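You operate a simulated robot arm through the tools that you are given. There is no shell and no other tool. Be economical: measure what you need, move in short steps, check, and stop when the job is done.

Carry out the task below with a simulated two-armed robot. There is one attempt and no reset: what you move stays moved.

## Task
Stack the white jar that says "BLUE 2" from the top of the card bench on top of the white jar marked "BLUE 1". Then open the long bench drawer, take the orange reel from the inside of the long bench drawer and put it on the white stack and shut the drawer again. Then stack the lot box marked "BEAT 3" from the top of the jack-side bench on top of the lot box that says "BEAT 6". Then put the short stone block on the beige tray. Then take the blue banded roll and put it on the bare board. Then take the small blue ladle and leave it on the top of the high shelf. Do these in the order given. Set down upright: orange reel.

The check looks at the end state, three seconds after you hand in, the way a careful person would. Anything else that was tipped, shoved, dropped, spilled or broken makes it a failure.

## Robot
Two 6-joint arms with three-finger grippers on one trunk, on a base that drives. Base frame: it is fixed to the floor where the robot stands at the start and does not move with it; the origin is under the middle of the robot, x ahead of it, y to its left, z up; the surface under the hand at the start is at about z = 780. Units: mm, degrees, N and s.
The left shoulder is at the start at [40, 147, 1370], the right one opposite. With the tool pointing down near the work surface each hand reaches from about 280 to 500 mm from the robot's upright axis, wherever it stands, measured 20 degrees to its own side. Places, roughly: bare board (24x17 cm) [320, -2660, 800]; beige tray [2750, 1500, 750]; blue banded roll (6x6x15 cm) [2800, 1300, 1600]; long bench drawer [700, -2300, 700]; lot box [2750, -3250, 750]; orange reel (4x4x5 cm) [700, -2300, 700]; short stone block (5x8x5 cm) [2800, 1800, 800]; small blue ladle (6x5x14 cm) [-1800, 500, 600]; top of the high shelf (22x80 cm) [2860, 1400, 1520]; white jar [500, 0, 750]; white stack (21x15 cm) [680, -2720, 820]. Payload 2.69 kg a hand.
The TCP of each hand is the grasp point between the finger pads, 29 mm short of the fingertips. In the tool frame z runs along the fingers and y along their closing line. The gripper opens to 120 mm. The gripper's body begins 78 mm behind the TCP.
Orientation is that of the tool frame in the base frame, as a unit quaternion [x, y, z, w]. With the fingers straight down and closing along the base's y, the tool's x points along the base's -x, its y along +y and its z along -z.

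## Interface
- The arms move only by the tool step_arm. It takes "left_commands", "right_commands" or both (then of equal length, played together; a hand with none holds still); each is a list of rows, each a list of 7 numbers: the shift along the base's x, y, z in mm, then the turn, a rotation vector about the base's x, y, z in degrees, then the opening, from 0 (shut) to 1 (fully open). In form: [[tx, ty, tz, ax, ay, az, claw], ...]. A call has 1 to 12 rows; each row is the pose to reach, as a shift and turn from the pose commanded when the call began. Rows are played at 5 a second. More than 50 mm and 8.6 degrees between two rows, or a gripper value outside its range, and nothing of the call is played. Where a pose cannot be reached the arm comes as near as it can. A force on the tool above 40 N (or 10 N above the force at the start of the call, whichever is more), or a blocked arm, ends the call early, and 0.2 s more pass. Each finger halts on what it meets, pressing with about 25 N; the grip force reading is that of the motor and also rises with nothing between the fingers. The clock runs only during rows and for 0.2 s after the last one: add rows that repeat a pose to give the fingers time. It gives the time, the measured TCP pose, the force on the tool (base axes), the opening and the grip force at its end, in the units of the frame above (readings bear some noise), with the torque about the TCP (base axes, N m) and any sound that the robot's microphone picked up.
- Cameras (640 x 400 px; columns grow to the right, rows downward): "scene" is now at [88.3, -4, 1578.8]; the picture's right is [-0.05, -1.00, 0.00], its down [-0.86, 0.04, -0.51] and it looks along [0.51, -0.02, -0.86] (base axes); focal length 286 px, centre (320, 200). "left" rides on the left gripper at [63, 0, -104] in its tool frame; the picture's right is [0.00, 1.00, 0.00], its down [-0.83, 0.00, -0.56] and it looks along [-0.56, 0.00, 0.83] (tool axes); focal length 275 px, centre (320, 200). "right" rides on the right gripper at [63, 0, -104] in its tool frame; the picture's right is [0.00, 1.00, 0.00], its down [-0.83, 0.00, -0.56] and it looks along [-0.56, 0.00, 0.83] (tool axes); focal length 275 px, centre (320, 200). There is no depth. A picture from a camera that has moved, and an enlarged one, comes with that camera's place and axes in the base frame and with its lens. The place of the scene camera against the robot may be out by one fixed shift of up to 18 mm in any direction.
- grab_frame(camera): a new picture of that camera. No time passes.
- move_column(by): slides the trunk up (or, below 0, down) by that many mm; the arms and the scene camera ride with it, the base frame stays. It gives what a move gives, with no picture.
- steer(legs): drives the robot by 1 to 6 legs, each [ahead, turn to the left] in mm and degrees, along the robot's own axes; the way and the turn of a leg run together, so that a leg with both is an arc; at most 1500 mm and 180 degrees a leg. The arms and the cameras ride along, it lands a little off, and it stops where it bumps. It gives what a move gives.
- head_to(pan, tilt): turns the head with the scene camera to pan (to the left, within 86 degrees either way) and tilt (down, from -29 to 69), counted from straight ahead of the robot. It gives what a move gives.
- zoom(camera, box): a new picture of the part [left, top, right, bottom] of that camera's present view, enlarged. No time passes.
- close_job(): hands the job in; it is judged then, once.

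Work in short steps. Places have to be worked out from the pictures, the camera data and where the tool is seen: move nearer, look again, correct. Check each grasp and each placing, and mend what went wrong. You have 207 turns and 210 pictures in all, those below and enlarged ones among them. Open the grippers and draw the arms clear of the work before you hand the job in, unless the task says otherwise; then end with one line.

The tools are called after "Call:" as a command line: name --argument value ..., lists and objects as JSON in quotes. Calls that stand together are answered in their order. step_arm: Moves the arms, as the interface text tells. Its arguments: {"type":"object","properties":{"left_commands":{"type":"array","items":{"type":"array","items":{"type":"number"}}},"right_commands":{"type":"array","items":{"type":"array","items":{"type":"number"}}}},"required":[]} The other tools are called the same way: move_column (by) slides the trunk up or down; steer (legs) drives the base; head_to (pan, tilt) turns the head that bears the scene camera; grab_frame (camera) takes a picture; zoom (camera, box) takes an enlarged picture of a part of a camera's view; close_job () hands the job in.

At the start:

```text
t: 0.0
left_tcp_pos: [526.9, 125.0, 1025.4]
left_tool_rot: [0.0, 1.0, 0.0, 0.0]
left_wrist_force: [0.0, -0.8, 0.3]
left_wrist_torque: [-0.01, -0.01, 0.01]
left_opening: 119.8
left_grip_force: 0.1
right_tcp_pos: [484.6, -241.9, 1026.3]
right_tool_rot: [0.0, 1.0, 0.0, 0.0]
right_wrist_force: [0.9, -0.2, 0.6]
right_wrist_torque: [0.01, -0.01, 0.02]
right_opening: 120.2
right_grip_force: 0.2
trunk travel left (down, up): [-497.0, 0.0]
robot x, y, heading: [2.6, -1.3, 0.3]
head pan, tilt: [-2.8, 59.2]
```

scene: 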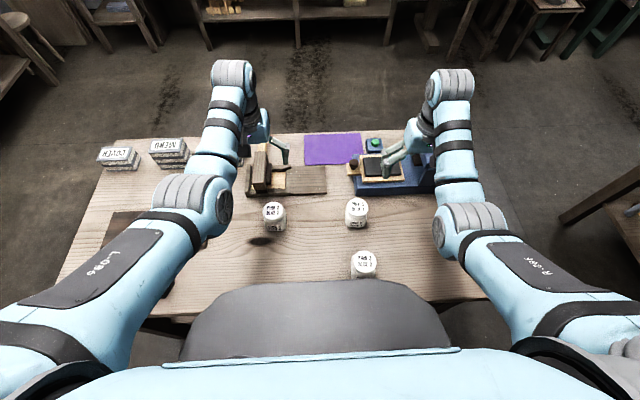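
right: 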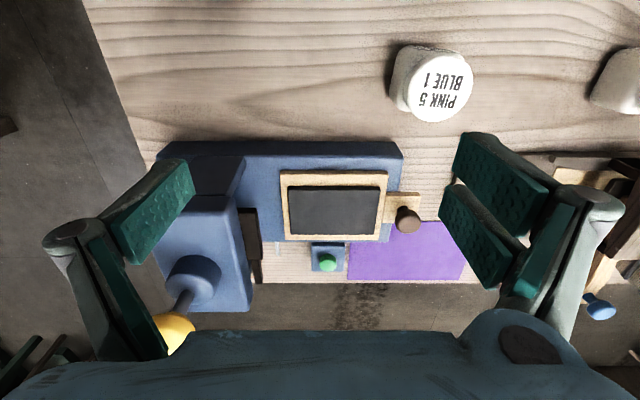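
left: 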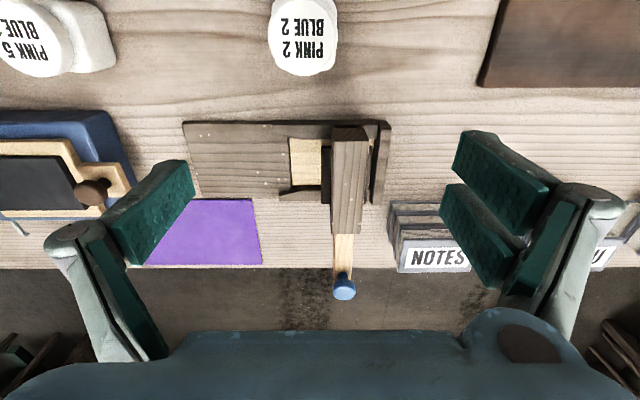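

I see three jars on the card bench; I zoom to read the labels.

Call:
zoom --camera "scene" --box '[240, 180, 400, 280]'

Call:
zoom --camera "left" --box '[0, 0, 360, 225]'

```text
4.00 times, centred on (320, 230) of scene
camera zoom: at [88.3, -4.0, 1578.8], right [-0.05, -1.0, 0.0], down [-0.86, 0.04, -0.51], along [0.51, -0.02, -0.86], focal length 1142 px, centre (320, 80)
```

zoom: 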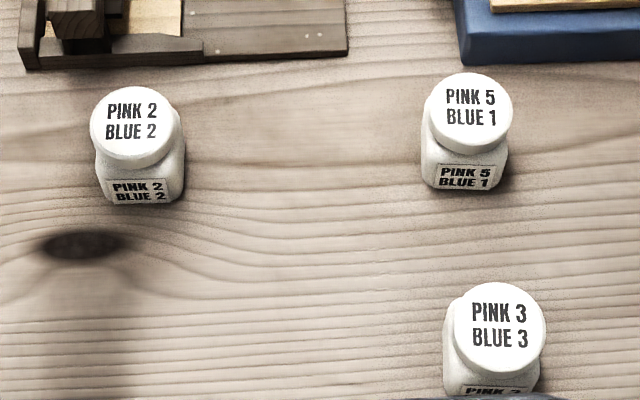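

```text
1.78 times, centred on (180, 112) of left
camera zoom: at [464.6, 125.1, 1129.3], right [0.0, 1.0, 0.0], down [0.83, 0.0, 0.56], along [0.56, 0.0, -0.83], focal length 489 px, centre (569, 356)
```

zoom: 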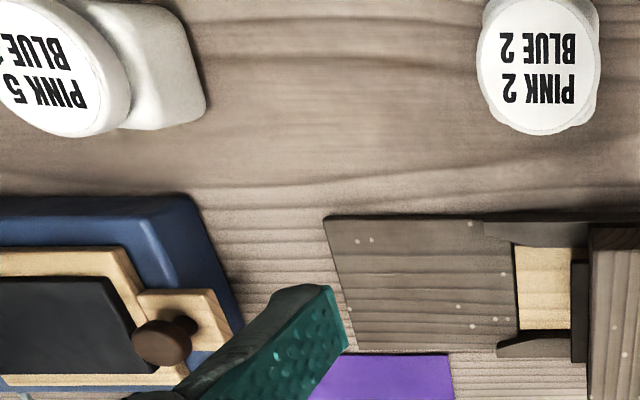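

Triangulating: BLUE 2 lid centre ≈ (485,111,860), BLUE 1 ≈ (478,-125,860). I bring the left hand above BLUE 2 and look again.

Call:
step_arm --left_commands '[[-20, -7, -30, 0, 0, 0, 1], [-42, -14, -60, 0, 0, 0, 1], [-42, -14, -90, 0, 0, 0, 1]]'

Call:
grab_frame --camera "left"

Call:
grab_frame --camera "scene"

```text
t: 0.8
left_tcp_pos: [486.2, 112.8, 934.6]
left_tool_rot: [0.0, 1.0, 0.0, 0.0]
left_wrist_force: [0.1, 0.5, -0.7]
left_wrist_torque: [-0.01, 0.02, -0.03]
left_opening: 119.9
left_grip_force: 0.1
right_tcp_pos: [486.0, -242.0, 1025.4]
right_tool_rot: [0.0, 1.0, 0.0, 0.0]
right_wrist_force: [0.6, 0.7, -0.7]
right_wrist_torque: [0.03, 0.04, -0.01]
right_opening: 120.0
right_grip_force: 0.1
trunk travel left (down, up): [-497.0, 0.0]
robot x, y, heading: [2.1, -0.1, 0.1]
head pan, tilt: [-2.8, 59.2]
```

```text
204 pictures are left
camera left: at [424.4, 112.7, 1037.8], right [0.0, 1.0, 0.0], down [0.83, 0.0, 0.56], along [0.56, 0.0, -0.83], focal length 275 px, centre (320, 200)
```

left: 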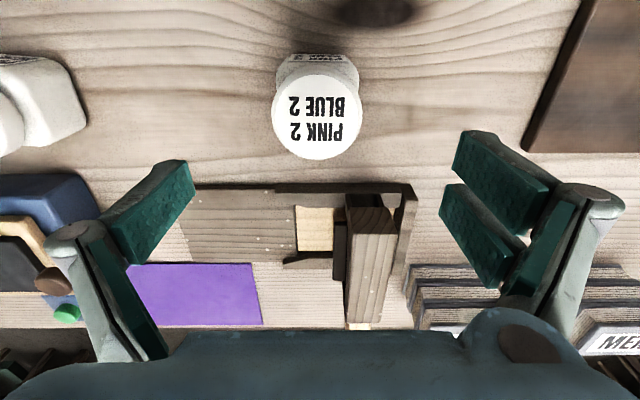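

```text
203 pictures are left
camera scene: at [88.9, -3.7, 1578.7], right [-0.05, -1.0, 0.0], down [-0.86, 0.04, -0.51], along [0.51, -0.02, -0.86], focal length 286 px, centre (320, 200)
```

scene: 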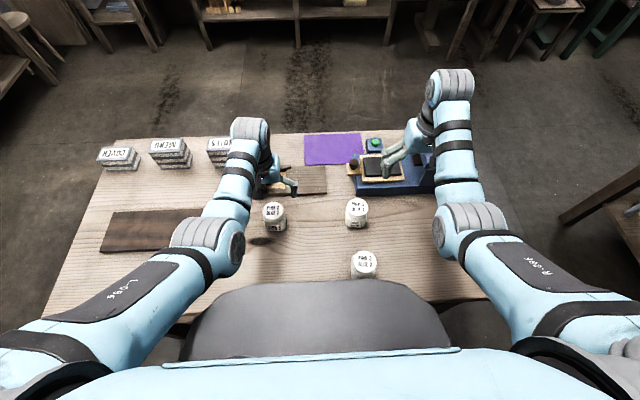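

BLUE 2's centre is ≈ (487,110). I descend around it with open fingers to z≈822 and look before closing.

Call:
step_arm --left_commands '[[1, -2, -40, 0, 0, 0, 1], [1, -2, -80, 0, 0, 0, 1], [1, -2, -112, 0, 0, 0, 1]]'

Call:
grab_frame --camera "left"

Call:
zoom --camera "scene" --box '[200, 120, 400, 245]'

```text
t: 1.6
left_tcp_pos: [473.1, 116.1, 851.4]
left_tool_rot: [0.0, 1.0, 0.0, -0.001]
left_wrist_force: [0.6, 0.1, 0.0]
left_wrist_torque: [-0.01, 0.02, 0.0]
left_opening: 119.9
left_grip_force: 0.1
left hand out of reach, approached as far as the arm can: row 2, 3
right_tcp_pos: [486.1, -241.3, 1025.9]
right_tool_rot: [0.0, 1.0, 0.0, -0.001]
right_wrist_force: [-1.5, -0.1, -0.1]
right_wrist_torque: [0.01, 0.01, 0.02]
right_opening: 120.2
right_grip_force: 0.1
trunk travel left (down, up): [-497.0, 0.0]
robot x, y, heading: [-1.9, -2.2, 0.0]
head pan, tilt: [-2.8, 59.2]
```

```text
202 pictures are left
camera left: at [410.0, 115.8, 954.7], right [0.0, 1.0, 0.0], down [0.83, 0.0, 0.56], along [0.56, 0.0, -0.83], focal length 275 px, centre (320, 200)
```

left: 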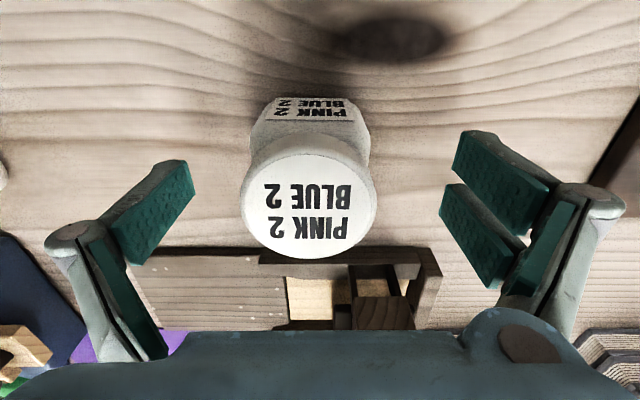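

```text
3.20 times, centred on (300, 182) of scene
camera zoom: at [87.7, -3.5, 1578.8], right [-0.05, -1.0, 0.0], down [-0.86, 0.04, -0.51], along [0.51, -0.02, -0.86], focal length 914 px, centre (384, 256)
```

zoom: 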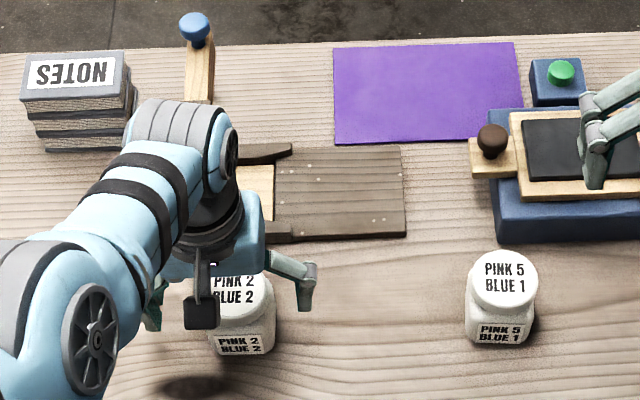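

The hand ran out of reach low down, so the trunk should be lower. I raise both hands (and move the right one aside), then lower the trunk 150 mm.

Call:
step_arm --left_commands '[[0, 0, 45, 0, 0, 0, 1], [0, 0, 90, 0, 0, 0, 1], [0, 0, 135, 0, 0, 0, 1], [0, 0, 180, 0, 0, 0, 1]]' --right_commands '[[-15, -30, 30, 0, 0, 0, 1], [-30, -60, 60, 0, 0, 0, 1], [-45, -90, 80, 0, 0, 0, 1], [-60, -90, 120, 0, 0, 0, 1]]'

Call:
move_column --by -150

```text
t: 2.6
left_tcp_pos: [474.5, 115.1, 1031.6]
left_tool_rot: [0.0, 1.0, 0.0, -0.001]
left_wrist_force: [-0.8, -0.2, 0.0]
left_wrist_torque: [0.01, -0.01, -0.01]
left_opening: 120.1
left_grip_force: 0.1
right_tcp_pos: [512.7, -363.2, 1107.8]
right_tool_rot: [0.001, 1.0, 0.0, -0.001]
right_wrist_force: [-0.1, -0.6, -0.5]
right_wrist_torque: [-0.01, 0.04, 0.01]
right_opening: 120.0
right_grip_force: 0.1
right hand out of reach, approached as far as the arm can: row 1, 2, 3, 4
trunk travel left (down, up): [-497.0, 0.0]
robot x, y, heading: [-1.9, 1.0, 0.1]
head pan, tilt: [-2.8, 59.2]
```

```text
t: 4.3
left_tcp_pos: [473.5, 113.8, 879.7]
left_tool_rot: [0.0, 1.0, 0.0, -0.001]
left_wrist_force: [0.6, 0.3, 0.3]
left_wrist_torque: [0.01, -0.01, -0.02]
left_opening: 119.9
left_grip_force: 0.1
right_tcp_pos: [512.3, -362.3, 957.0]
right_tool_rot: [0.001, 1.0, 0.0, 0.0]
right_wrist_force: [0.1, -0.6, -0.4]
right_wrist_torque: [0.02, -0.01, -0.01]
right_opening: 120.3
right_grip_force: 0.1
trunk travel left (down, up): [-347.0, 150.0]
robot x, y, heading: [3.3, 0.3, -0.1]
head pan, tilt: [-2.8, 59.2]
```

Now I descend to z≈818 centred on the jar at (486,110.5) and grip.

Call:
step_arm --left_commands '[[12, -3, -30, 0, 0, 0, 1], [12, -3, -61, 0, 0, 0, 1], [12, -3, -61, 0, 0, 0, 0.3], [12, -3, -61, 0, 0, 0, 0.3], [12, -3, -61, 0, 0, 0, 0.3], [12, -3, -61, 0, 0, 0, 0.3]]'

Call:
grab_frame --camera "left"

```text
t: 5.8
left_tcp_pos: [485.0, 111.0, 820.0]
left_tool_rot: [0.0, 1.0, 0.0, 0.0]
left_wrist_force: [0.8, 0.1, 0.2]
left_wrist_torque: [-0.03, -0.04, -0.04]
left_opening: 59.7
left_grip_force: 24.7
right_tcp_pos: [512.5, -362.8, 957.2]
right_tool_rot: [0.0, 1.0, 0.0, 0.0]
right_wrist_force: [0.1, -0.6, -0.2]
right_wrist_torque: [0.01, 0.01, 0.02]
right_opening: 120.2
right_grip_force: 0.0
trunk travel left (down, up): [-347.0, 150.0]
robot x, y, heading: [4.3, -1.0, -0.1]
head pan, tilt: [-2.8, 59.2]
```

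```text
200 pictures are left
camera left: at [422.6, 110.8, 924.1], right [0.0, 1.0, 0.0], down [0.83, 0.0, 0.56], along [0.56, 0.0, -0.83], focal length 275 px, centre (320, 200)
```

left: 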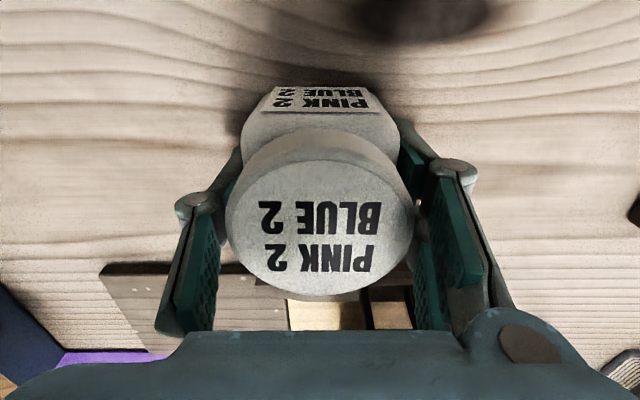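

Gripped (60 mm wide). Lift and carry towards BLUE 1, then look.

Call:
step_arm --left_commands '[[0, 0, 40, 0, 0, 0, 0.3], [0, 0, 80, 0, 0, 0, 0.3], [0, 0, 125, 0, 0, 0, 0.3], [0, -45, 125, 0, 0, 0, 0.3], [0, -90, 125, 0, 0, 0, 0.3], [0, -135, 125, 0, 0, 0, 0.3], [0, -180, 125, 0, 0, 0, 0.3], [0, -180, 125, 0, 0, 0, 0.3]]'

Call:
grab_frame --camera "left"

Call:
grab_frame --camera "scene"

```text
t: 7.5
left_tcp_pos: [524.6, -0.6, 942.6]
left_tool_rot: [0.001, 1.0, -0.001, 0.0]
left_wrist_force: [-0.3, 0.9, -1.8]
left_wrist_torque: [-0.04, -0.03, 0.0]
left_opening: 59.6
left_grip_force: 25.0
left hand out of reach, approached as far as the arm can: row 2, 3, 4, 5, 6, 7, 8
right_tcp_pos: [512.3, -361.6, 956.2]
right_tool_rot: [0.0, 1.0, -0.001, 0.0]
right_wrist_force: [-0.4, 0.6, -0.7]
right_wrist_torque: [0.0, -0.01, 0.03]
right_opening: 120.3
right_grip_force: 0.0
trunk travel left (down, up): [-347.0, 150.0]
robot x, y, heading: [0.2, -0.2, -0.1]
head pan, tilt: [-2.8, 59.2]
```

```text
199 pictures are left
camera left: at [462.4, -0.7, 1046.4], right [0.0, 1.0, 0.0], down [0.83, 0.0, 0.56], along [0.56, 0.0, -0.83], focal length 275 px, centre (320, 200)
```

left: 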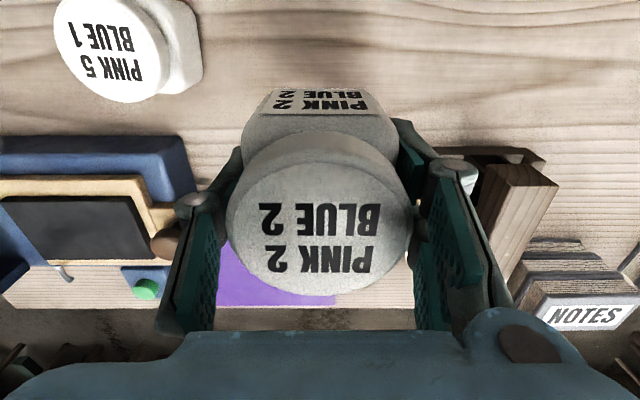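

```text
198 pictures are left
camera scene: at [87.7, -3.9, 1428.7], right [-0.05, -1.0, 0.0], down [-0.86, 0.04, -0.51], along [0.51, -0.02, -0.86], focal length 286 px, centre (320, 200)
```

scene: 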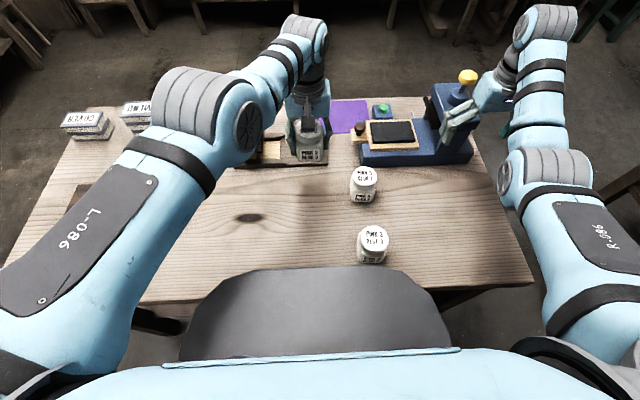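

The left arm can't cross that far, so I'll bring the hand back to y≈111, raise the right hand, and turn the robot right about 27° to swing the jar over BLUE 1.

Call:
step_arm --left_commands '[[-10, 36, 0, 0, 0, 0, 0.3], [-25, 72, 0, 0, 0, 0, 0.3], [-39, 111, 10, 0, 0, 0, 0.3]]' --right_commands '[[0, 0, 40, 0, 0, 0, 1], [0, 0, 80, 0, 0, 0, 1], [0, 0, 120, 0, 0, 0, 1]]'

Call:
steer --legs '[[0, -27]]'

Call:
grab_frame --camera "left"

Call:
grab_frame --camera "scene"

```text
t: 8.3
left_tcp_pos: [553.6, 84.6, 943.2]
left_tool_rot: [0.0, 1.0, 0.0, 0.0]
left_wrist_force: [-0.2, 1.0, -2.4]
left_wrist_torque: [-0.02, 0.0, 0.02]
left_opening: 59.4
left_grip_force: 24.4
left hand out of reach, approached as far as the arm can: row 1, 2, 3
right_tcp_pos: [538.4, -369.4, 1078.3]
right_tool_rot: [0.0, 1.0, -0.001, -0.001]
right_wrist_force: [0.5, 1.5, 1.4]
right_wrist_torque: [0.0, 0.0, -0.04]
right_opening: 120.0
right_grip_force: 0.1
right hand out of reach, approached as far as the arm can: row 1, 2, 3
trunk travel left (down, up): [-347.0, 150.0]
robot x, y, heading: [-1.7, -1.0, -0.1]
head pan, tilt: [-2.8, 59.2]
```

```text
t: 10.2
left_tcp_pos: [520.9, -172.4, 949.1]
left_tool_rot: [0.231, 0.973, 0.001, 0.004]
left_wrist_force: [0.5, 0.4, -1.0]
left_wrist_torque: [-0.02, -0.02, 0.01]
left_opening: 59.6
left_grip_force: 25.3
right_tcp_pos: [302.2, -570.3, 1082.5]
right_tool_rot: [0.231, 0.973, 0.001, 0.004]
right_wrist_force: [0.6, 0.2, 0.4]
right_wrist_torque: [0.01, 0.01, -0.01]
right_opening: 120.4
right_grip_force: 0.0
trunk travel left (down, up): [-347.0, 150.0]
robot x, y, heading: [-3.7, 2.3, -26.4]
head pan, tilt: [-2.8, 59.2]
stopped in leg 1: the robot was blocked; the commanded pose is now the measured one
```

```text
197 pictures are left
camera left: at [464.6, -143.4, 1052.3], right [0.45, 0.89, 0.0], down [0.74, -0.38, 0.56], along [0.5, -0.25, -0.83], focal length 275 px, centre (320, 200)
```

left: 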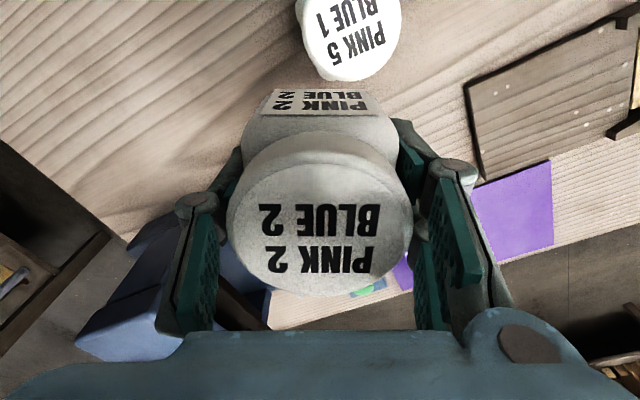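

```text
196 pictures are left
camera scene: at [62.4, -39.0, 1429.6], right [-0.49, -0.87, 0.0], down [-0.75, 0.42, -0.52], along [0.45, -0.25, -0.85], focal length 286 px, centre (320, 200)
```

scene: 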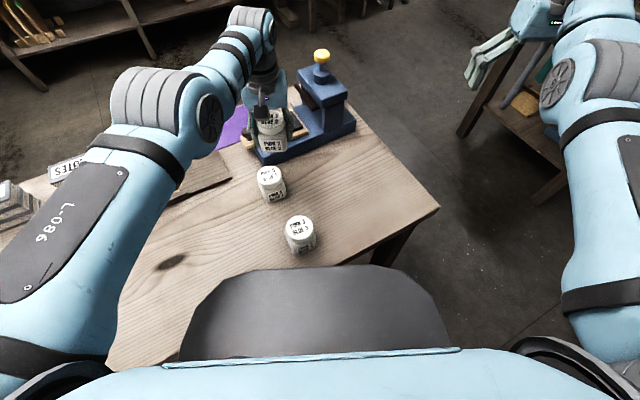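

The turn reported a block near its end; I look closely at what the left hand is near, and at the right side.

Call:
zoom --camera "scene" --box '[200, 30, 400, 155]'

Call:
grab_frame --camera "right"

```text
3.20 times, centred on (300, 92) of scene
camera zoom: at [62.4, -39.0, 1429.6], right [-0.49, -0.87, 0.0], down [-0.75, 0.42, -0.52], along [0.45, -0.25, -0.85], focal length 914 px, centre (384, 544)
```

zoom: 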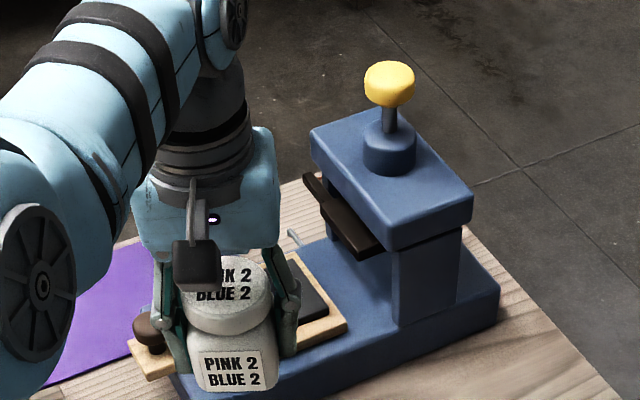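

```text
194 pictures are left
camera right: at [246.0, -541.1, 1185.0], right [0.45, 0.9, 0.0], down [0.74, -0.37, 0.56], along [0.5, -0.25, -0.83], focal length 275 px, centre (320, 200)
```

right: 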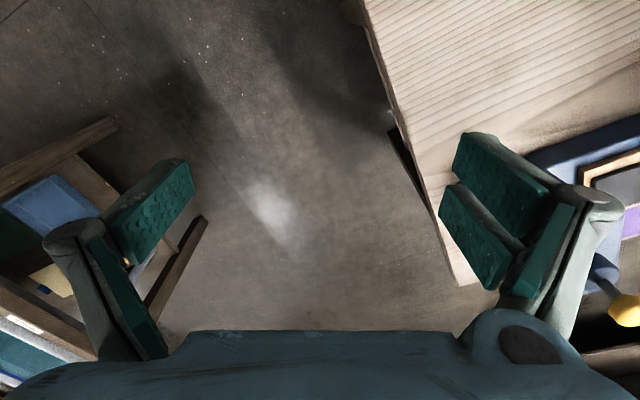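

No contact visible on the press; BLUE 1 I now place at (480,-129), lid top ≈855. I raise the trunk 70 mm so the arm can reach inward, then move over BLUE 1.

Call:
move_column --by 70

Call:
step_arm --left_commands '[[-10, 10, -20, 0, 0, 0, 0.3], [-20, 21, -40, 0, 0, 0, 0.3], [-38, 42, -60, 0, 0, 0, 0.3], [-38, 42, -75, 0, 0, 0, 0.3]]'

Call:
grab_frame --camera "scene"

Call:
grab_frame --camera "left"

```text
t: 11.3
left_tcp_pos: [519.3, -173.3, 1021.6]
left_tool_rot: [0.231, 0.973, 0.001, 0.004]
left_wrist_force: [0.4, 0.4, -0.9]
left_wrist_torque: [0.02, 0.0, 0.02]
left_opening: 59.4
left_grip_force: 25.0
right_tcp_pos: [301.1, -573.1, 1152.4]
right_tool_rot: [0.231, 0.973, 0.002, 0.004]
right_wrist_force: [0.2, 1.1, -0.1]
right_wrist_torque: [-0.01, 0.04, -0.03]
right_opening: 119.9
right_grip_force: 0.1
trunk travel left (down, up): [-417.0, 80.0]
robot x, y, heading: [-0.2, 1.2, -26.3]
head pan, tilt: [-2.8, 59.2]
```

```text
t: 12.3
left_tcp_pos: [512.5, -157.8, 934.3]
left_tool_rot: [0.231, 0.973, 0.002, 0.004]
left_wrist_force: [0.0, 1.0, -1.9]
left_wrist_torque: [0.01, 0.0, 0.02]
left_opening: 59.5
left_grip_force: 24.8
left hand out of reach, approached as far as the arm can: row 1, 2, 3, 4
right_tcp_pos: [301.4, -572.5, 1151.0]
right_tool_rot: [0.231, 0.973, 0.003, 0.004]
right_wrist_force: [-0.3, -0.6, 0.1]
right_wrist_torque: [-0.01, -0.01, 0.02]
right_opening: 120.2
right_grip_force: 0.1
trunk travel left (down, up): [-417.0, 80.0]
robot x, y, heading: [-4.1, 2.3, -26.7]
head pan, tilt: [-2.8, 59.2]
```

```text
193 pictures are left
camera scene: at [60.6, -41.7, 1500.2], right [-0.49, -0.87, 0.0], down [-0.74, 0.42, -0.52], along [0.46, -0.25, -0.85], focal length 286 px, centre (320, 200)
```

scene: 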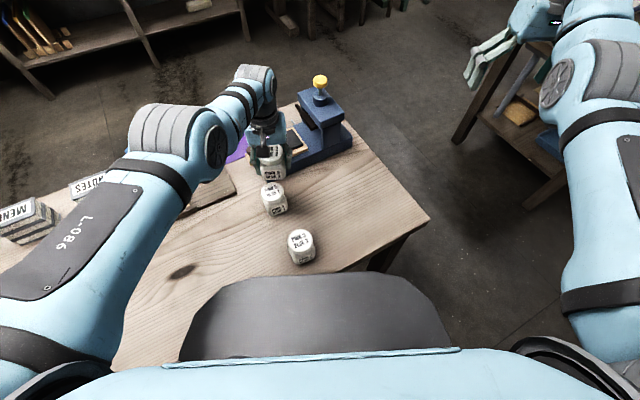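

```text
192 pictures are left
camera left: at [455.1, -129.6, 1036.7], right [0.45, 0.89, 0.01], down [0.74, -0.38, 0.56], along [0.5, -0.25, -0.83], focal length 275 px, centre (320, 200)
```

left: 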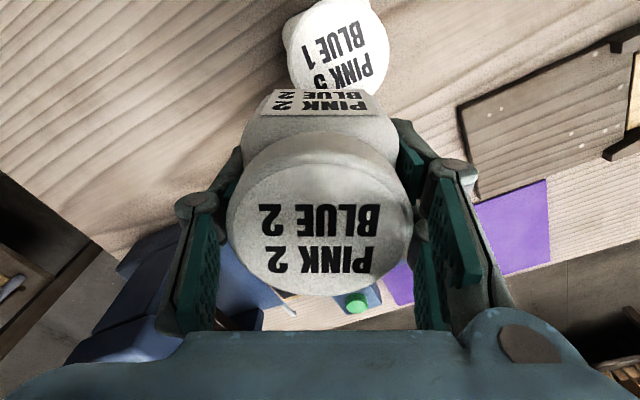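

Still too close for the arm; backing the base 55 mm will bring the jar inward instead.

Call:
steer --legs '[[-55, 0]]'

Call:
grab_frame --camera "left"

```text
t: 13.2
left_tcp_pos: [478.3, -135.3, 922.6]
left_tool_rot: [0.231, 0.973, 0.002, -0.006]
left_wrist_force: [1.5, -0.1, -2.2]
left_wrist_torque: [0.03, 0.11, 0.03]
left_opening: 59.7
left_grip_force: 25.0
right_tcp_pos: [272.6, -552.3, 1143.4]
right_tool_rot: [0.231, 0.973, 0.002, -0.007]
right_wrist_force: [1.1, -1.1, -0.6]
right_wrist_torque: [0.07, 0.11, -0.05]
right_opening: 119.9
right_grip_force: 0.0
trunk travel left (down, up): [-417.0, 80.0]
robot x, y, heading: [-53.6, 28.2, -26.3]
head pan, tilt: [-2.8, 59.2]
```

```text
191 pictures are left
camera left: at [424.2, -108.9, 1027.2], right [0.45, 0.89, 0.0], down [0.75, -0.38, 0.54], along [0.49, -0.25, -0.84], focal length 275 px, centre (320, 200)
```

left: 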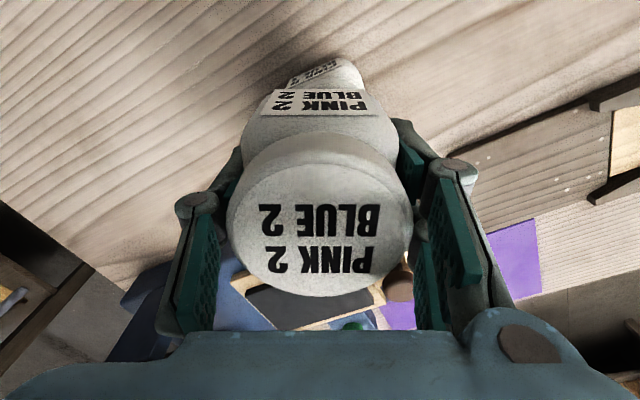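

Nearly over BLUE 1; I nudge to (482.7,-130.3) and lift slightly to settle, then read the pose.

Call:
step_arm --left_commands '[[4, 5, 5, 0, 0, 0, 0.3], [4, 5, 5, 0, 0, 0, 0.3], [4, 5, 5, 0, 0, 0, 0.3]]'

Call:
grab_frame --camera "left"

Call:
zoom --camera "scene" --box '[200, 120, 360, 220]'

```text
t: 14.0
left_tcp_pos: [478.5, -128.2, 932.8]
left_tool_rot: [0.231, 0.973, 0.001, -0.003]
left_wrist_force: [0.8, -0.3, -1.9]
left_wrist_torque: [0.02, 0.01, -0.01]
left_opening: 59.6
left_grip_force: 24.8
right_tcp_pos: [264.4, -547.7, 1146.7]
right_tool_rot: [0.231, 0.973, 0.001, -0.002]
right_wrist_force: [0.0, 0.3, -0.4]
right_wrist_torque: [0.03, 0.04, 0.03]
right_opening: 119.9
right_grip_force: 0.0
trunk travel left (down, up): [-417.0, 80.0]
robot x, y, heading: [-52.0, 25.7, -26.4]
head pan, tilt: [-2.8, 59.2]
```

```text
190 pictures are left
camera left: at [422.4, -100.9, 1035.7], right [0.45, 0.89, 0.0], down [0.74, -0.38, 0.55], along [0.49, -0.25, -0.83], focal length 275 px, centre (320, 200)
```

left: 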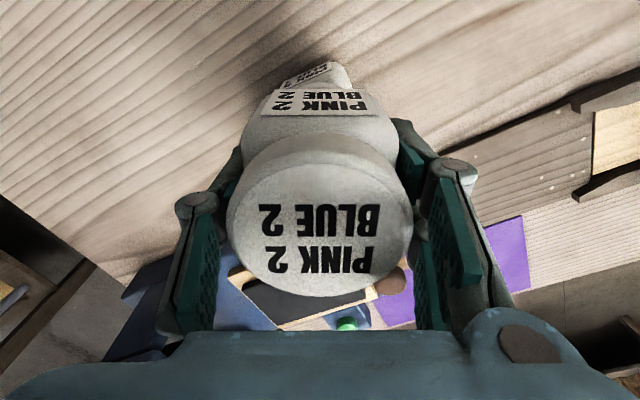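

```text
4.00 times, centred on (280, 170) of scene
camera zoom: at [28.2, -18.6, 1499.3], right [-0.49, -0.87, 0.0], down [-0.75, 0.42, -0.51], along [0.45, -0.25, -0.86], focal length 1142 px, centre (480, 320)
```

zoom: 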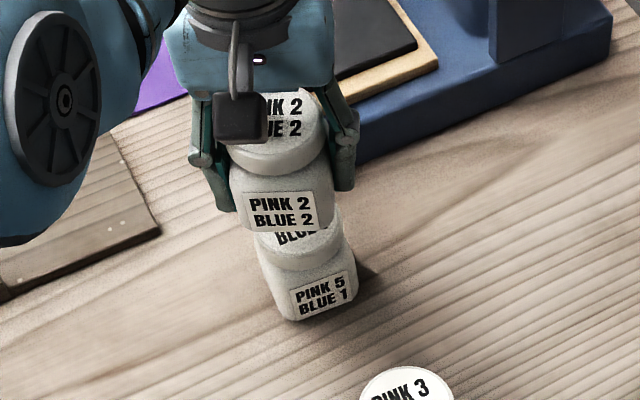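

Now correct by (+4,-2) and lower most of the way (to z≈903).

Call:
step_arm --left_commands '[[4, -2, -10, 0, 0, 0, 0.3], [4, -2, -20, 0, 0, 0, 0.3], [4, -2, -30, 0, 0, 0, 0.3], [4, -2, -30, 0, 0, 0, 0.3]]'

Call:
zoom --camera "scene" --box '[200, 120, 360, 220]'

Call:
grab_frame --camera "left"

```text
t: 15.0
left_tcp_pos: [472.8, -121.4, 906.8]
left_tool_rot: [0.23, 0.973, 0.002, -0.002]
left_wrist_force: [-1.0, -0.9, -2.2]
left_wrist_torque: [0.03, 0.01, 0.0]
left_opening: 59.9
left_grip_force: 25.4
left hand out of reach, approached as far as the arm can: row 1, 2, 3, 4
right_tcp_pos: [262.5, -547.7, 1149.5]
right_tool_rot: [0.231, 0.973, 0.001, -0.001]
right_wrist_force: [-0.7, -0.1, 0.2]
right_wrist_torque: [-0.03, -0.04, -0.01]
right_opening: 120.0
right_grip_force: 0.1
trunk travel left (down, up): [-417.0, 80.0]
robot x, y, heading: [-50.5, 27.3, -26.4]
head pan, tilt: [-2.8, 59.2]
```

```text
4.00 times, centred on (280, 170) of scene
camera zoom: at [26.1, -17.1, 1499.5], right [-0.49, -0.87, 0.0], down [-0.75, 0.42, -0.51], along [0.45, -0.25, -0.86], focal length 1142 px, centre (480, 320)
```

zoom: 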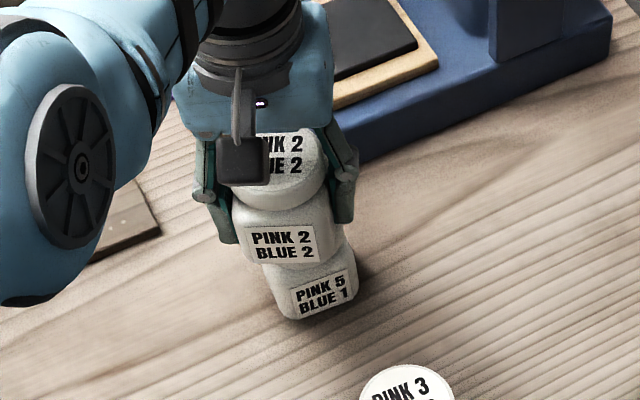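

```text
187 pictures are left
camera left: at [417.0, -94.6, 1009.6], right [0.45, 0.89, 0.0], down [0.74, -0.38, 0.55], along [0.49, -0.25, -0.83], focal length 275 px, centre (320, 200)
```

left: 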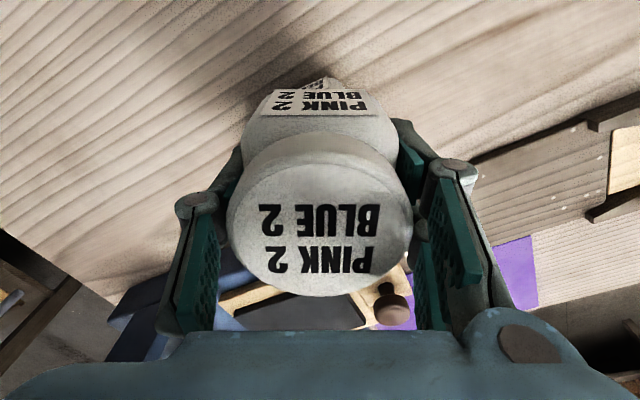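

The arm is at its outer reach limit now. I raise the hand 50, lower the trunk 35 and drive 14 mm ahead so the place falls comfortably inside reach.

Call:
step_arm --left_commands '[[0, 0, 25, 0, 0, 0, 0.3], [0, 0, 50, 0, 0, 0, 0.3], [0, 0, 50, 0, 0, 0, 0.3]]'

Call:
move_column --by -35

Call:
steer --legs '[[14, 0]]'

Call:
step_arm --left_commands '[[0, 0, 0, 0, 0, 0, 0.3], [0, 0, 0, 0, 0, 0, 0.3], [0, 0, 0, 0, 0, 0, 0.3], [0, 0, 0, 0, 0, 0, 0.3]]'

```text
t: 15.8
left_tcp_pos: [481.2, -131.1, 954.8]
left_tool_rot: [0.231, 0.973, 0.001, -0.004]
left_wrist_force: [-0.9, 0.2, -1.2]
left_wrist_torque: [0.01, 0.04, -0.03]
left_opening: 59.7
left_grip_force: 25.4
left hand out of reach, approached as far as the arm can: row 1, 2, 3
right_tcp_pos: [262.6, -548.9, 1148.3]
right_tool_rot: [0.23, 0.973, 0.001, -0.002]
right_wrist_force: [-0.9, 0.7, 0.1]
right_wrist_torque: [0.0, 0.02, 0.01]
right_opening: 120.1
right_grip_force: 0.2
trunk travel left (down, up): [-417.0, 80.0]
robot x, y, heading: [-51.7, 26.3, -26.5]
head pan, tilt: [-2.8, 59.2]
```

```text
t: 16.6
left_tcp_pos: [480.7, -130.5, 918.0]
left_tool_rot: [0.23, 0.973, 0.002, -0.004]
left_wrist_force: [-0.2, 0.2, -1.9]
left_wrist_torque: [-0.02, -0.02, -0.05]
left_opening: 59.7
left_grip_force: 25.4
right_tcp_pos: [262.1, -548.8, 1111.3]
right_tool_rot: [0.231, 0.973, 0.0, -0.002]
right_wrist_force: [-0.5, -0.1, -0.2]
right_wrist_torque: [0.04, 0.02, 0.01]
right_opening: 120.4
right_grip_force: 0.0
trunk travel left (down, up): [-382.0, 115.0]
robot x, y, heading: [-48.3, 26.2, -26.5]
head pan, tilt: [-2.8, 59.2]
```

```text
t: 17.4
left_tcp_pos: [491.5, -135.9, 919.5]
left_tool_rot: [0.231, 0.973, 0.001, -0.001]
left_wrist_force: [-0.6, 0.0, -1.7]
left_wrist_torque: [-0.03, -0.04, 0.01]
left_opening: 59.7
left_grip_force: 25.5
right_tcp_pos: [272.9, -552.9, 1114.9]
right_tool_rot: [0.231, 0.973, 0.0, 0.0]
right_wrist_force: [-0.8, 0.9, 0.9]
right_wrist_torque: [-0.03, -0.08, 0.01]
right_opening: 120.0
right_grip_force: 0.0
trunk travel left (down, up): [-382.0, 115.0]
robot x, y, heading: [-37.8, 18.9, -26.3]
head pan, tilt: [-2.8, 59.2]
```

```text
t: 18.4
left_tcp_pos: [493.6, -137.3, 918.2]
left_tool_rot: [0.231, 0.973, 0.002, -0.003]
left_wrist_force: [-0.4, -0.2, -1.6]
left_wrist_torque: [-0.02, 0.0, 0.0]
left_opening: 59.6
left_grip_force: 24.9
right_tcp_pos: [276.9, -553.1, 1111.1]
right_tool_rot: [0.231, 0.973, 0.0, -0.002]
right_wrist_force: [0.1, -1.4, 0.1]
right_wrist_torque: [0.01, 0.04, 0.0]
right_opening: 120.3
right_grip_force: 0.1
trunk travel left (down, up): [-382.0, 115.0]
robot x, y, heading: [-35.8, 18.5, -26.4]
head pan, tilt: [-2.8, 59.2]
```

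Settled at (493.6,-137.3,918). Shift (-11,+7) over BLUE 1 and lower to about 904.

Call:
step_arm --left_commands '[[-5, 3, 0, 0, 0, 0, 0.3], [-11, 7, 0, 0, 0, 0, 0.3], [-11, 7, -7, 0, 0, 0, 0.3], [-11, 7, -14, 0, 0, 0, 0.3], [-11, 7, -14, 0, 0, 0, 0.3]]'

Call:
zoom --camera "scene" --box '[200, 120, 360, 220]'

Call:
grab_frame --camera "left"

```text
t: 19.6
left_tcp_pos: [488.7, -134.8, 901.2]
left_tool_rot: [0.23, 0.973, 0.001, -0.003]
left_wrist_force: [-0.1, -0.3, 0.6]
left_wrist_torque: [-0.05, -0.05, 0.01]
left_opening: 59.2
left_grip_force: 24.6
left hand out of reach, approached as far as the arm can: row 1, 2, 3, 4, 5
right_tcp_pos: [275.4, -553.8, 1113.8]
right_tool_rot: [0.231, 0.973, 0.0, -0.002]
right_wrist_force: [-0.1, 0.3, -0.2]
right_wrist_torque: [-0.02, 0.01, -0.01]
right_opening: 119.9
right_grip_force: 0.0
trunk travel left (down, up): [-382.0, 115.0]
robot x, y, heading: [-37.4, 22.1, -26.5]
head pan, tilt: [-2.8, 59.2]
```

```text
4.00 times, centred on (280, 170) of scene
camera zoom: at [38.7, -23.6, 1464.0], right [-0.49, -0.87, 0.0], down [-0.75, 0.42, -0.51], along [0.45, -0.25, -0.86], focal length 1142 px, centre (480, 320)
```

zoom: 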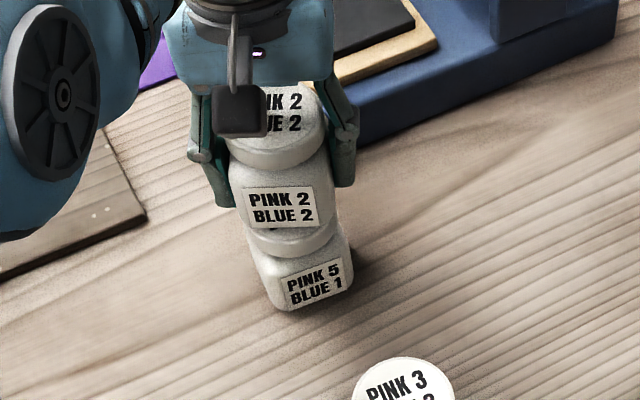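

```text
185 pictures are left
camera left: at [433.9, -107.1, 1005.1], right [0.45, 0.89, 0.0], down [0.74, -0.38, 0.55], along [0.49, -0.25, -0.84], focal length 275 px, centre (320, 200)
```

left: 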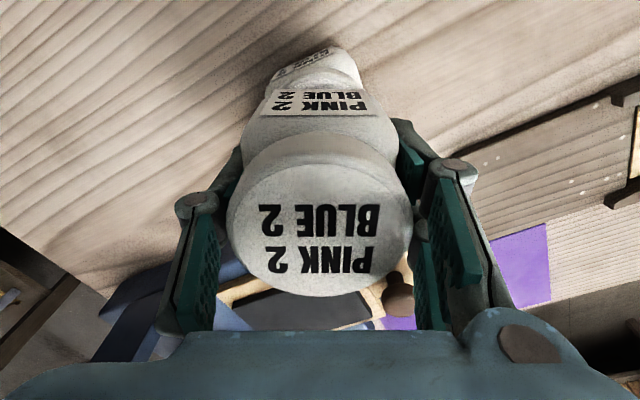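

The arm sits at a reach limit, so I'll do the fine placing with the trunk (vertical) and base (horizontal): up 12 mm, back 8 mm.

Call:
move_column --by 12

Call:
steer --legs '[[-8, 0]]'

Call:
step_arm --left_commands '[[0, 0, 0, 0, 0, 0, 0.3], [0, 0, 0, 0, 0, 0, 0.3], [0, 0, 0, 0, 0, 0, 0.3]]'

Call:
zoom --camera "scene" --box '[220, 140, 340, 215]'

```text
t: 20.2
left_tcp_pos: [490.2, -134.3, 913.5]
left_tool_rot: [0.232, 0.973, 0.002, -0.003]
left_wrist_force: [-0.3, -0.4, -0.6]
left_wrist_torque: [-0.03, -0.04, 0.0]
left_opening: 59.7
left_grip_force: 24.5
right_tcp_pos: [276.2, -554.3, 1125.3]
right_tool_rot: [0.23, 0.973, 0.0, -0.002]
right_wrist_force: [-0.4, -0.3, -0.2]
right_wrist_torque: [-0.01, -0.01, -0.02]
right_opening: 119.6
right_grip_force: 0.1
trunk travel left (down, up): [-394.0, 103.0]
robot x, y, heading: [-38.6, 20.8, -26.2]
head pan, tilt: [-2.8, 59.2]
```

```text
t: 20.9
left_tcp_pos: [483.9, -132.3, 911.6]
left_tool_rot: [0.232, 0.973, 0.002, -0.005]
left_wrist_force: [-0.3, -0.7, -1.2]
left_wrist_torque: [0.01, 0.0, -0.01]
left_opening: 59.7
left_grip_force: 25.2
right_tcp_pos: [270.7, -549.7, 1123.8]
right_tool_rot: [0.231, 0.973, 0.001, -0.003]
right_wrist_force: [0.9, 0.9, 1.0]
right_wrist_torque: [0.04, 0.09, -0.03]
right_opening: 119.9
right_grip_force: 0.0
trunk travel left (down, up): [-394.0, 103.0]
robot x, y, heading: [-45.4, 20.8, -26.6]
head pan, tilt: [-2.8, 59.2]
```

```text
t: 21.7
left_tcp_pos: [482.7, -131.4, 913.4]
left_tool_rot: [0.231, 0.973, 0.002, -0.004]
left_wrist_force: [1.0, 0.7, -1.5]
left_wrist_torque: [-0.02, 0.04, 0.04]
left_opening: 59.4
left_grip_force: 25.0
right_tcp_pos: [269.4, -550.8, 1124.0]
right_tool_rot: [0.231, 0.973, 0.0, -0.002]
right_wrist_force: [0.4, 0.1, 0.4]
right_wrist_torque: [0.03, 0.01, 0.01]
right_opening: 120.1
right_grip_force: 0.1
trunk travel left (down, up): [-394.0, 103.0]
robot x, y, heading: [-44.1, 24.0, -26.3]
head pan, tilt: [-2.8, 59.2]
```

```text
5.33 times, centred on (280, 178) of scene
camera zoom: at [32.2, -20.3, 1476.1], right [-0.49, -0.87, 0.0], down [-0.75, 0.42, -0.51], along [0.45, -0.25, -0.86], focal length 1523 px, centre (533, 320)
```

zoom: 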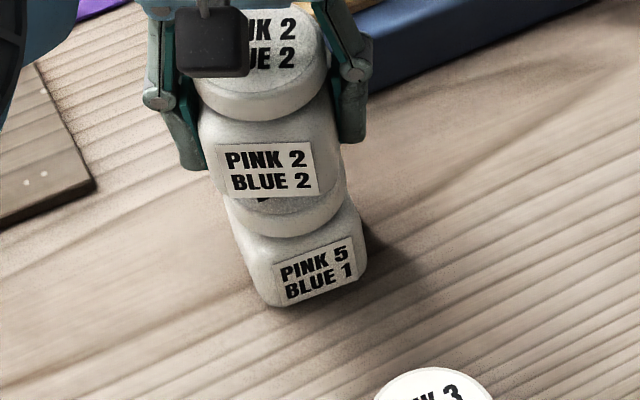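

Alignment is good to a few mm. I lower the trunk 12 mm to set the jar down and check the force.

Call:
move_column --by -12

Call:
zoom --camera "scene" --box '[220, 140, 340, 215]'

```text
t: 22.3
left_tcp_pos: [482.2, -132.0, 901.1]
left_tool_rot: [0.231, 0.973, 0.002, -0.004]
left_wrist_force: [-0.4, 0.1, 1.4]
left_wrist_torque: [-0.09, -0.06, 0.0]
left_opening: 59.7
left_grip_force: 24.1
right_tcp_pos: [267.9, -550.6, 1112.7]
right_tool_rot: [0.23, 0.973, 0.001, 0.0]
right_wrist_force: [0.8, 0.6, 0.1]
right_wrist_torque: [-0.03, -0.01, -0.01]
right_opening: 120.2
right_grip_force: 0.0
trunk travel left (down, up): [-382.0, 115.0]
robot x, y, heading: [-46.0, 25.2, -26.5]
head pan, tilt: [-2.8, 59.2]
```

```text
5.33 times, centred on (280, 178) of scene
camera zoom: at [30.9, -19.9, 1463.8], right [-0.49, -0.87, 0.0], down [-0.75, 0.42, -0.51], along [0.45, -0.25, -0.86], focal length 1523 px, centre (533, 320)
```

zoom: 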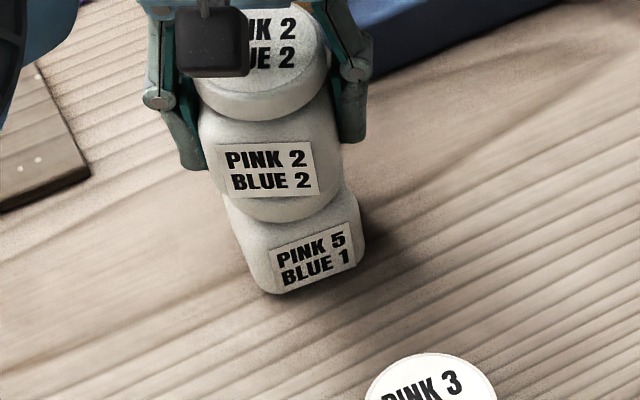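

Force shows the jar resting. I open the fingers and raise the trunk straight up.

Call:
step_arm --left_commands '[[0, 0, 0, 0, 0, 0, 0.6], [0, 0, 0, 0, 0, 0, 1], [0, 0, 0, 0, 0, 0, 1], [0, 0, 0, 0, 0, 0, 1]]'

Call:
move_column --by 100

Call:
grab_frame --camera "left"

Call:
zoom --camera "scene" --box '[200, 120, 360, 220]'

```text
t: 23.3
left_tcp_pos: [482.8, -131.1, 900.6]
left_tool_rot: [0.231, 0.973, 0.003, -0.004]
left_wrist_force: [0.6, -1.0, 0.3]
left_wrist_torque: [-0.02, 0.01, 0.0]
left_opening: 120.4
left_grip_force: 0.2
right_tcp_pos: [269.1, -551.1, 1112.2]
right_tool_rot: [0.231, 0.973, 0.0, -0.001]
right_wrist_force: [-0.2, -0.3, 0.4]
right_wrist_torque: [-0.02, 0.01, -0.03]
right_opening: 119.8
right_grip_force: 0.1
trunk travel left (down, up): [-382.0, 115.0]
robot x, y, heading: [-46.5, 24.0, -26.4]
head pan, tilt: [-2.8, 59.2]
```

```text
t: 24.7
left_tcp_pos: [482.2, -130.8, 1001.8]
left_tool_rot: [0.232, 0.973, 0.003, -0.005]
left_wrist_force: [-0.1, -0.3, 0.0]
left_wrist_torque: [0.01, 0.01, 0.01]
left_opening: 119.7
left_grip_force: 0.1
right_tcp_pos: [269.3, -550.3, 1213.6]
right_tool_rot: [0.23, 0.973, 0.0, -0.002]
right_wrist_force: [0.4, 0.6, -0.7]
right_wrist_torque: [0.02, 0.05, 0.01]
right_opening: 120.0
right_grip_force: 0.0
trunk travel left (down, up): [-482.0, 15.0]
robot x, y, heading: [-47.8, 22.4, -26.3]
head pan, tilt: [-2.8, 59.2]
```

```text
182 pictures are left
camera left: at [426.6, -103.5, 1105.9], right [0.45, 0.89, 0.0], down [0.74, -0.38, 0.55], along [0.49, -0.25, -0.84], focal length 275 px, centre (320, 200)
```

left: 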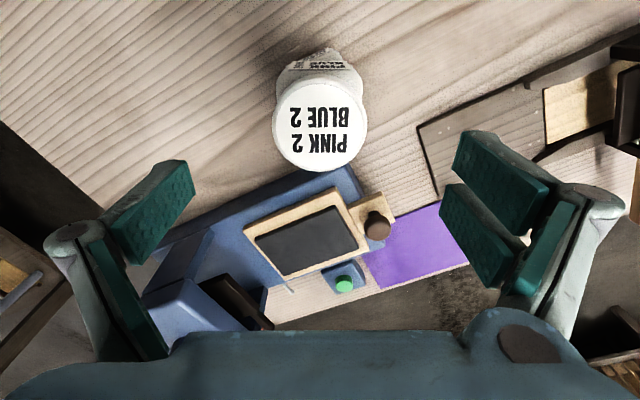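

```text
4.00 times, centred on (280, 170) of scene
camera zoom: at [31.4, -19.9, 1564.9], right [-0.49, -0.87, 0.0], down [-0.75, 0.42, -0.51], along [0.45, -0.25, -0.86], focal length 1142 px, centre (480, 320)
```

zoom: 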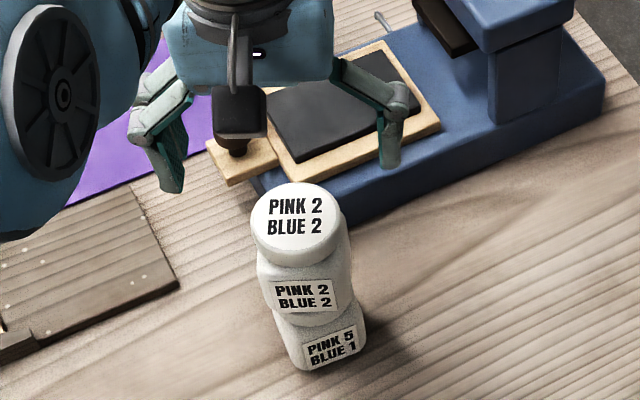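

BLUE 2 is stacked well on BLUE 1. I back away from the bench and look round toward the right side where the long bench should be.

Call:
step_arm --left_commands '[[0, 0, 30, 0, 0, 0, 1], [0, 0, 60, 0, 0, 0, 1]]'

Call:
steer --legs '[[-350, 0], [0, -60]]'

Call:
head_to --pan 0 --tilt 25

Call:
grab_frame --camera "scene"

```text
t: 25.3
left_tcp_pos: [489.9, -138.7, 1061.2]
left_tool_rot: [0.232, 0.973, 0.001, -0.005]
left_wrist_force: [-0.7, -0.7, -0.8]
left_wrist_torque: [-0.04, 0.0, 0.02]
left_opening: 120.1
left_grip_force: 0.0
left hand out of reach, approached as far as the arm can: row 1, 2
right_tcp_pos: [267.7, -550.3, 1213.1]
right_tool_rot: [0.231, 0.973, 0.001, 0.0]
right_wrist_force: [-0.2, 0.7, 0.0]
right_wrist_torque: [0.01, 0.01, 0.0]
right_opening: 120.2
right_grip_force: 0.0
trunk travel left (down, up): [-482.0, 15.0]
robot x, y, heading: [-46.3, 25.7, -26.6]
head pan, tilt: [-2.8, 59.2]
```

```text
t: 30.1
left_tcp_pos: [-226.9, -366.4, 1060.2]
left_tool_rot: [0.685, 0.728, 0.004, -0.003]
left_wrist_force: [0.4, -0.2, -0.1]
left_wrist_torque: [-0.02, 0.0, 0.04]
left_opening: 120.2
left_grip_force: 0.0
right_tcp_pos: [-693.3, -381.2, 1213.8]
right_tool_rot: [0.686, 0.728, 0.0, -0.002]
right_wrist_force: [-0.1, 0.3, -0.6]
right_wrist_torque: [-0.02, -0.02, -0.01]
right_opening: 120.2
right_grip_force: 0.1
trunk travel left (down, up): [-482.0, 15.0]
robot x, y, heading: [-359.0, 175.6, -86.4]
head pan, tilt: [-2.8, 59.2]
```

```text
t: 31.1
left_tcp_pos: [-227.9, -366.8, 1059.8]
left_tool_rot: [0.686, 0.728, 0.004, -0.003]
left_wrist_force: [-0.3, -0.1, 0.2]
left_wrist_torque: [-0.01, 0.02, 0.01]
left_opening: 120.3
left_grip_force: 0.1
right_tcp_pos: [-695.2, -382.0, 1214.0]
right_tool_rot: [0.686, 0.728, 0.002, 0.0]
right_wrist_force: [-0.2, -0.8, -0.1]
right_wrist_torque: [0.03, 0.01, 0.01]
right_opening: 120.0
right_grip_force: 0.1
trunk travel left (down, up): [-482.0, 15.0]
robot x, y, heading: [-357.9, 178.9, -86.4]
head pan, tilt: [0.0, 25.0]
```

```text
180 pictures are left
camera scene: at [-349.9, 65.5, 1613.6], right [-1.0, -0.06, 0.0], down [-0.03, 0.42, -0.91], along [0.06, -0.9, -0.42], focal length 286 px, centre (320, 200)
```

scene: 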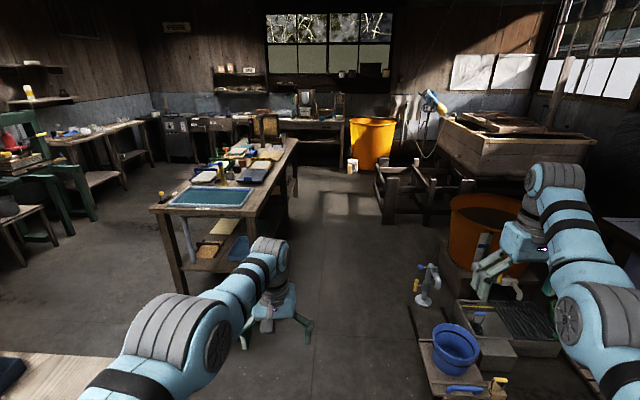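

The long bench lies ahead, running along -y. I zoom in to study it.

Call:
zoom --camera "scene" --box '[140, 100, 320, 290]'

Call:
zoom --camera "scene" --box '[0, 60, 200, 260]'

```text
2.11 times, centred on (230, 195) of scene
camera zoom: at [-349.9, 65.5, 1613.6], right [-1.0, -0.06, 0.0], down [-0.03, 0.42, -0.91], along [0.06, -0.9, -0.42], focal length 601 px, centre (510, 210)
```

zoom: 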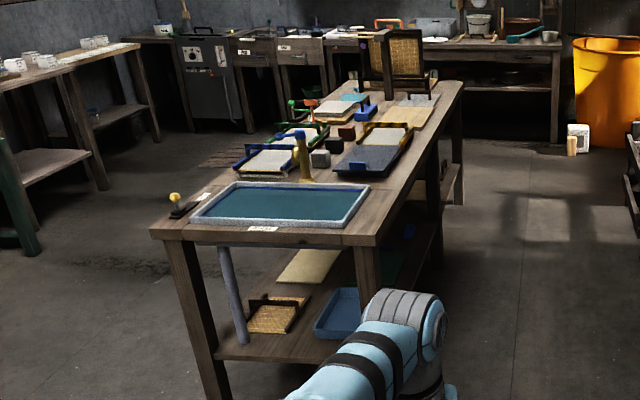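

```text
2.00 times, centred on (100, 160) of scene
camera zoom: at [-349.9, 65.5, 1613.6], right [-1.0, -0.06, 0.0], down [-0.03, 0.42, -0.91], along [0.06, -0.9, -0.42], focal length 571 px, centre (760, 280)
```

zoom: 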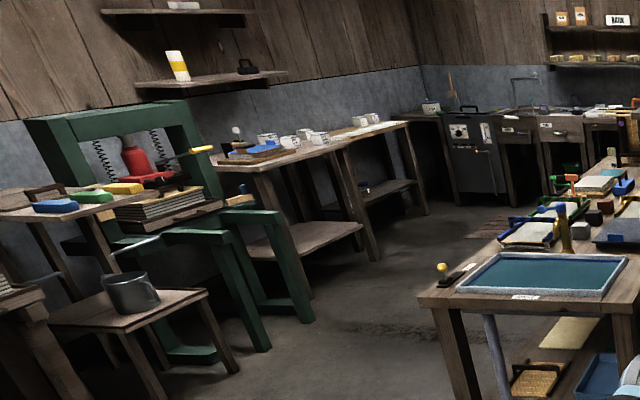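

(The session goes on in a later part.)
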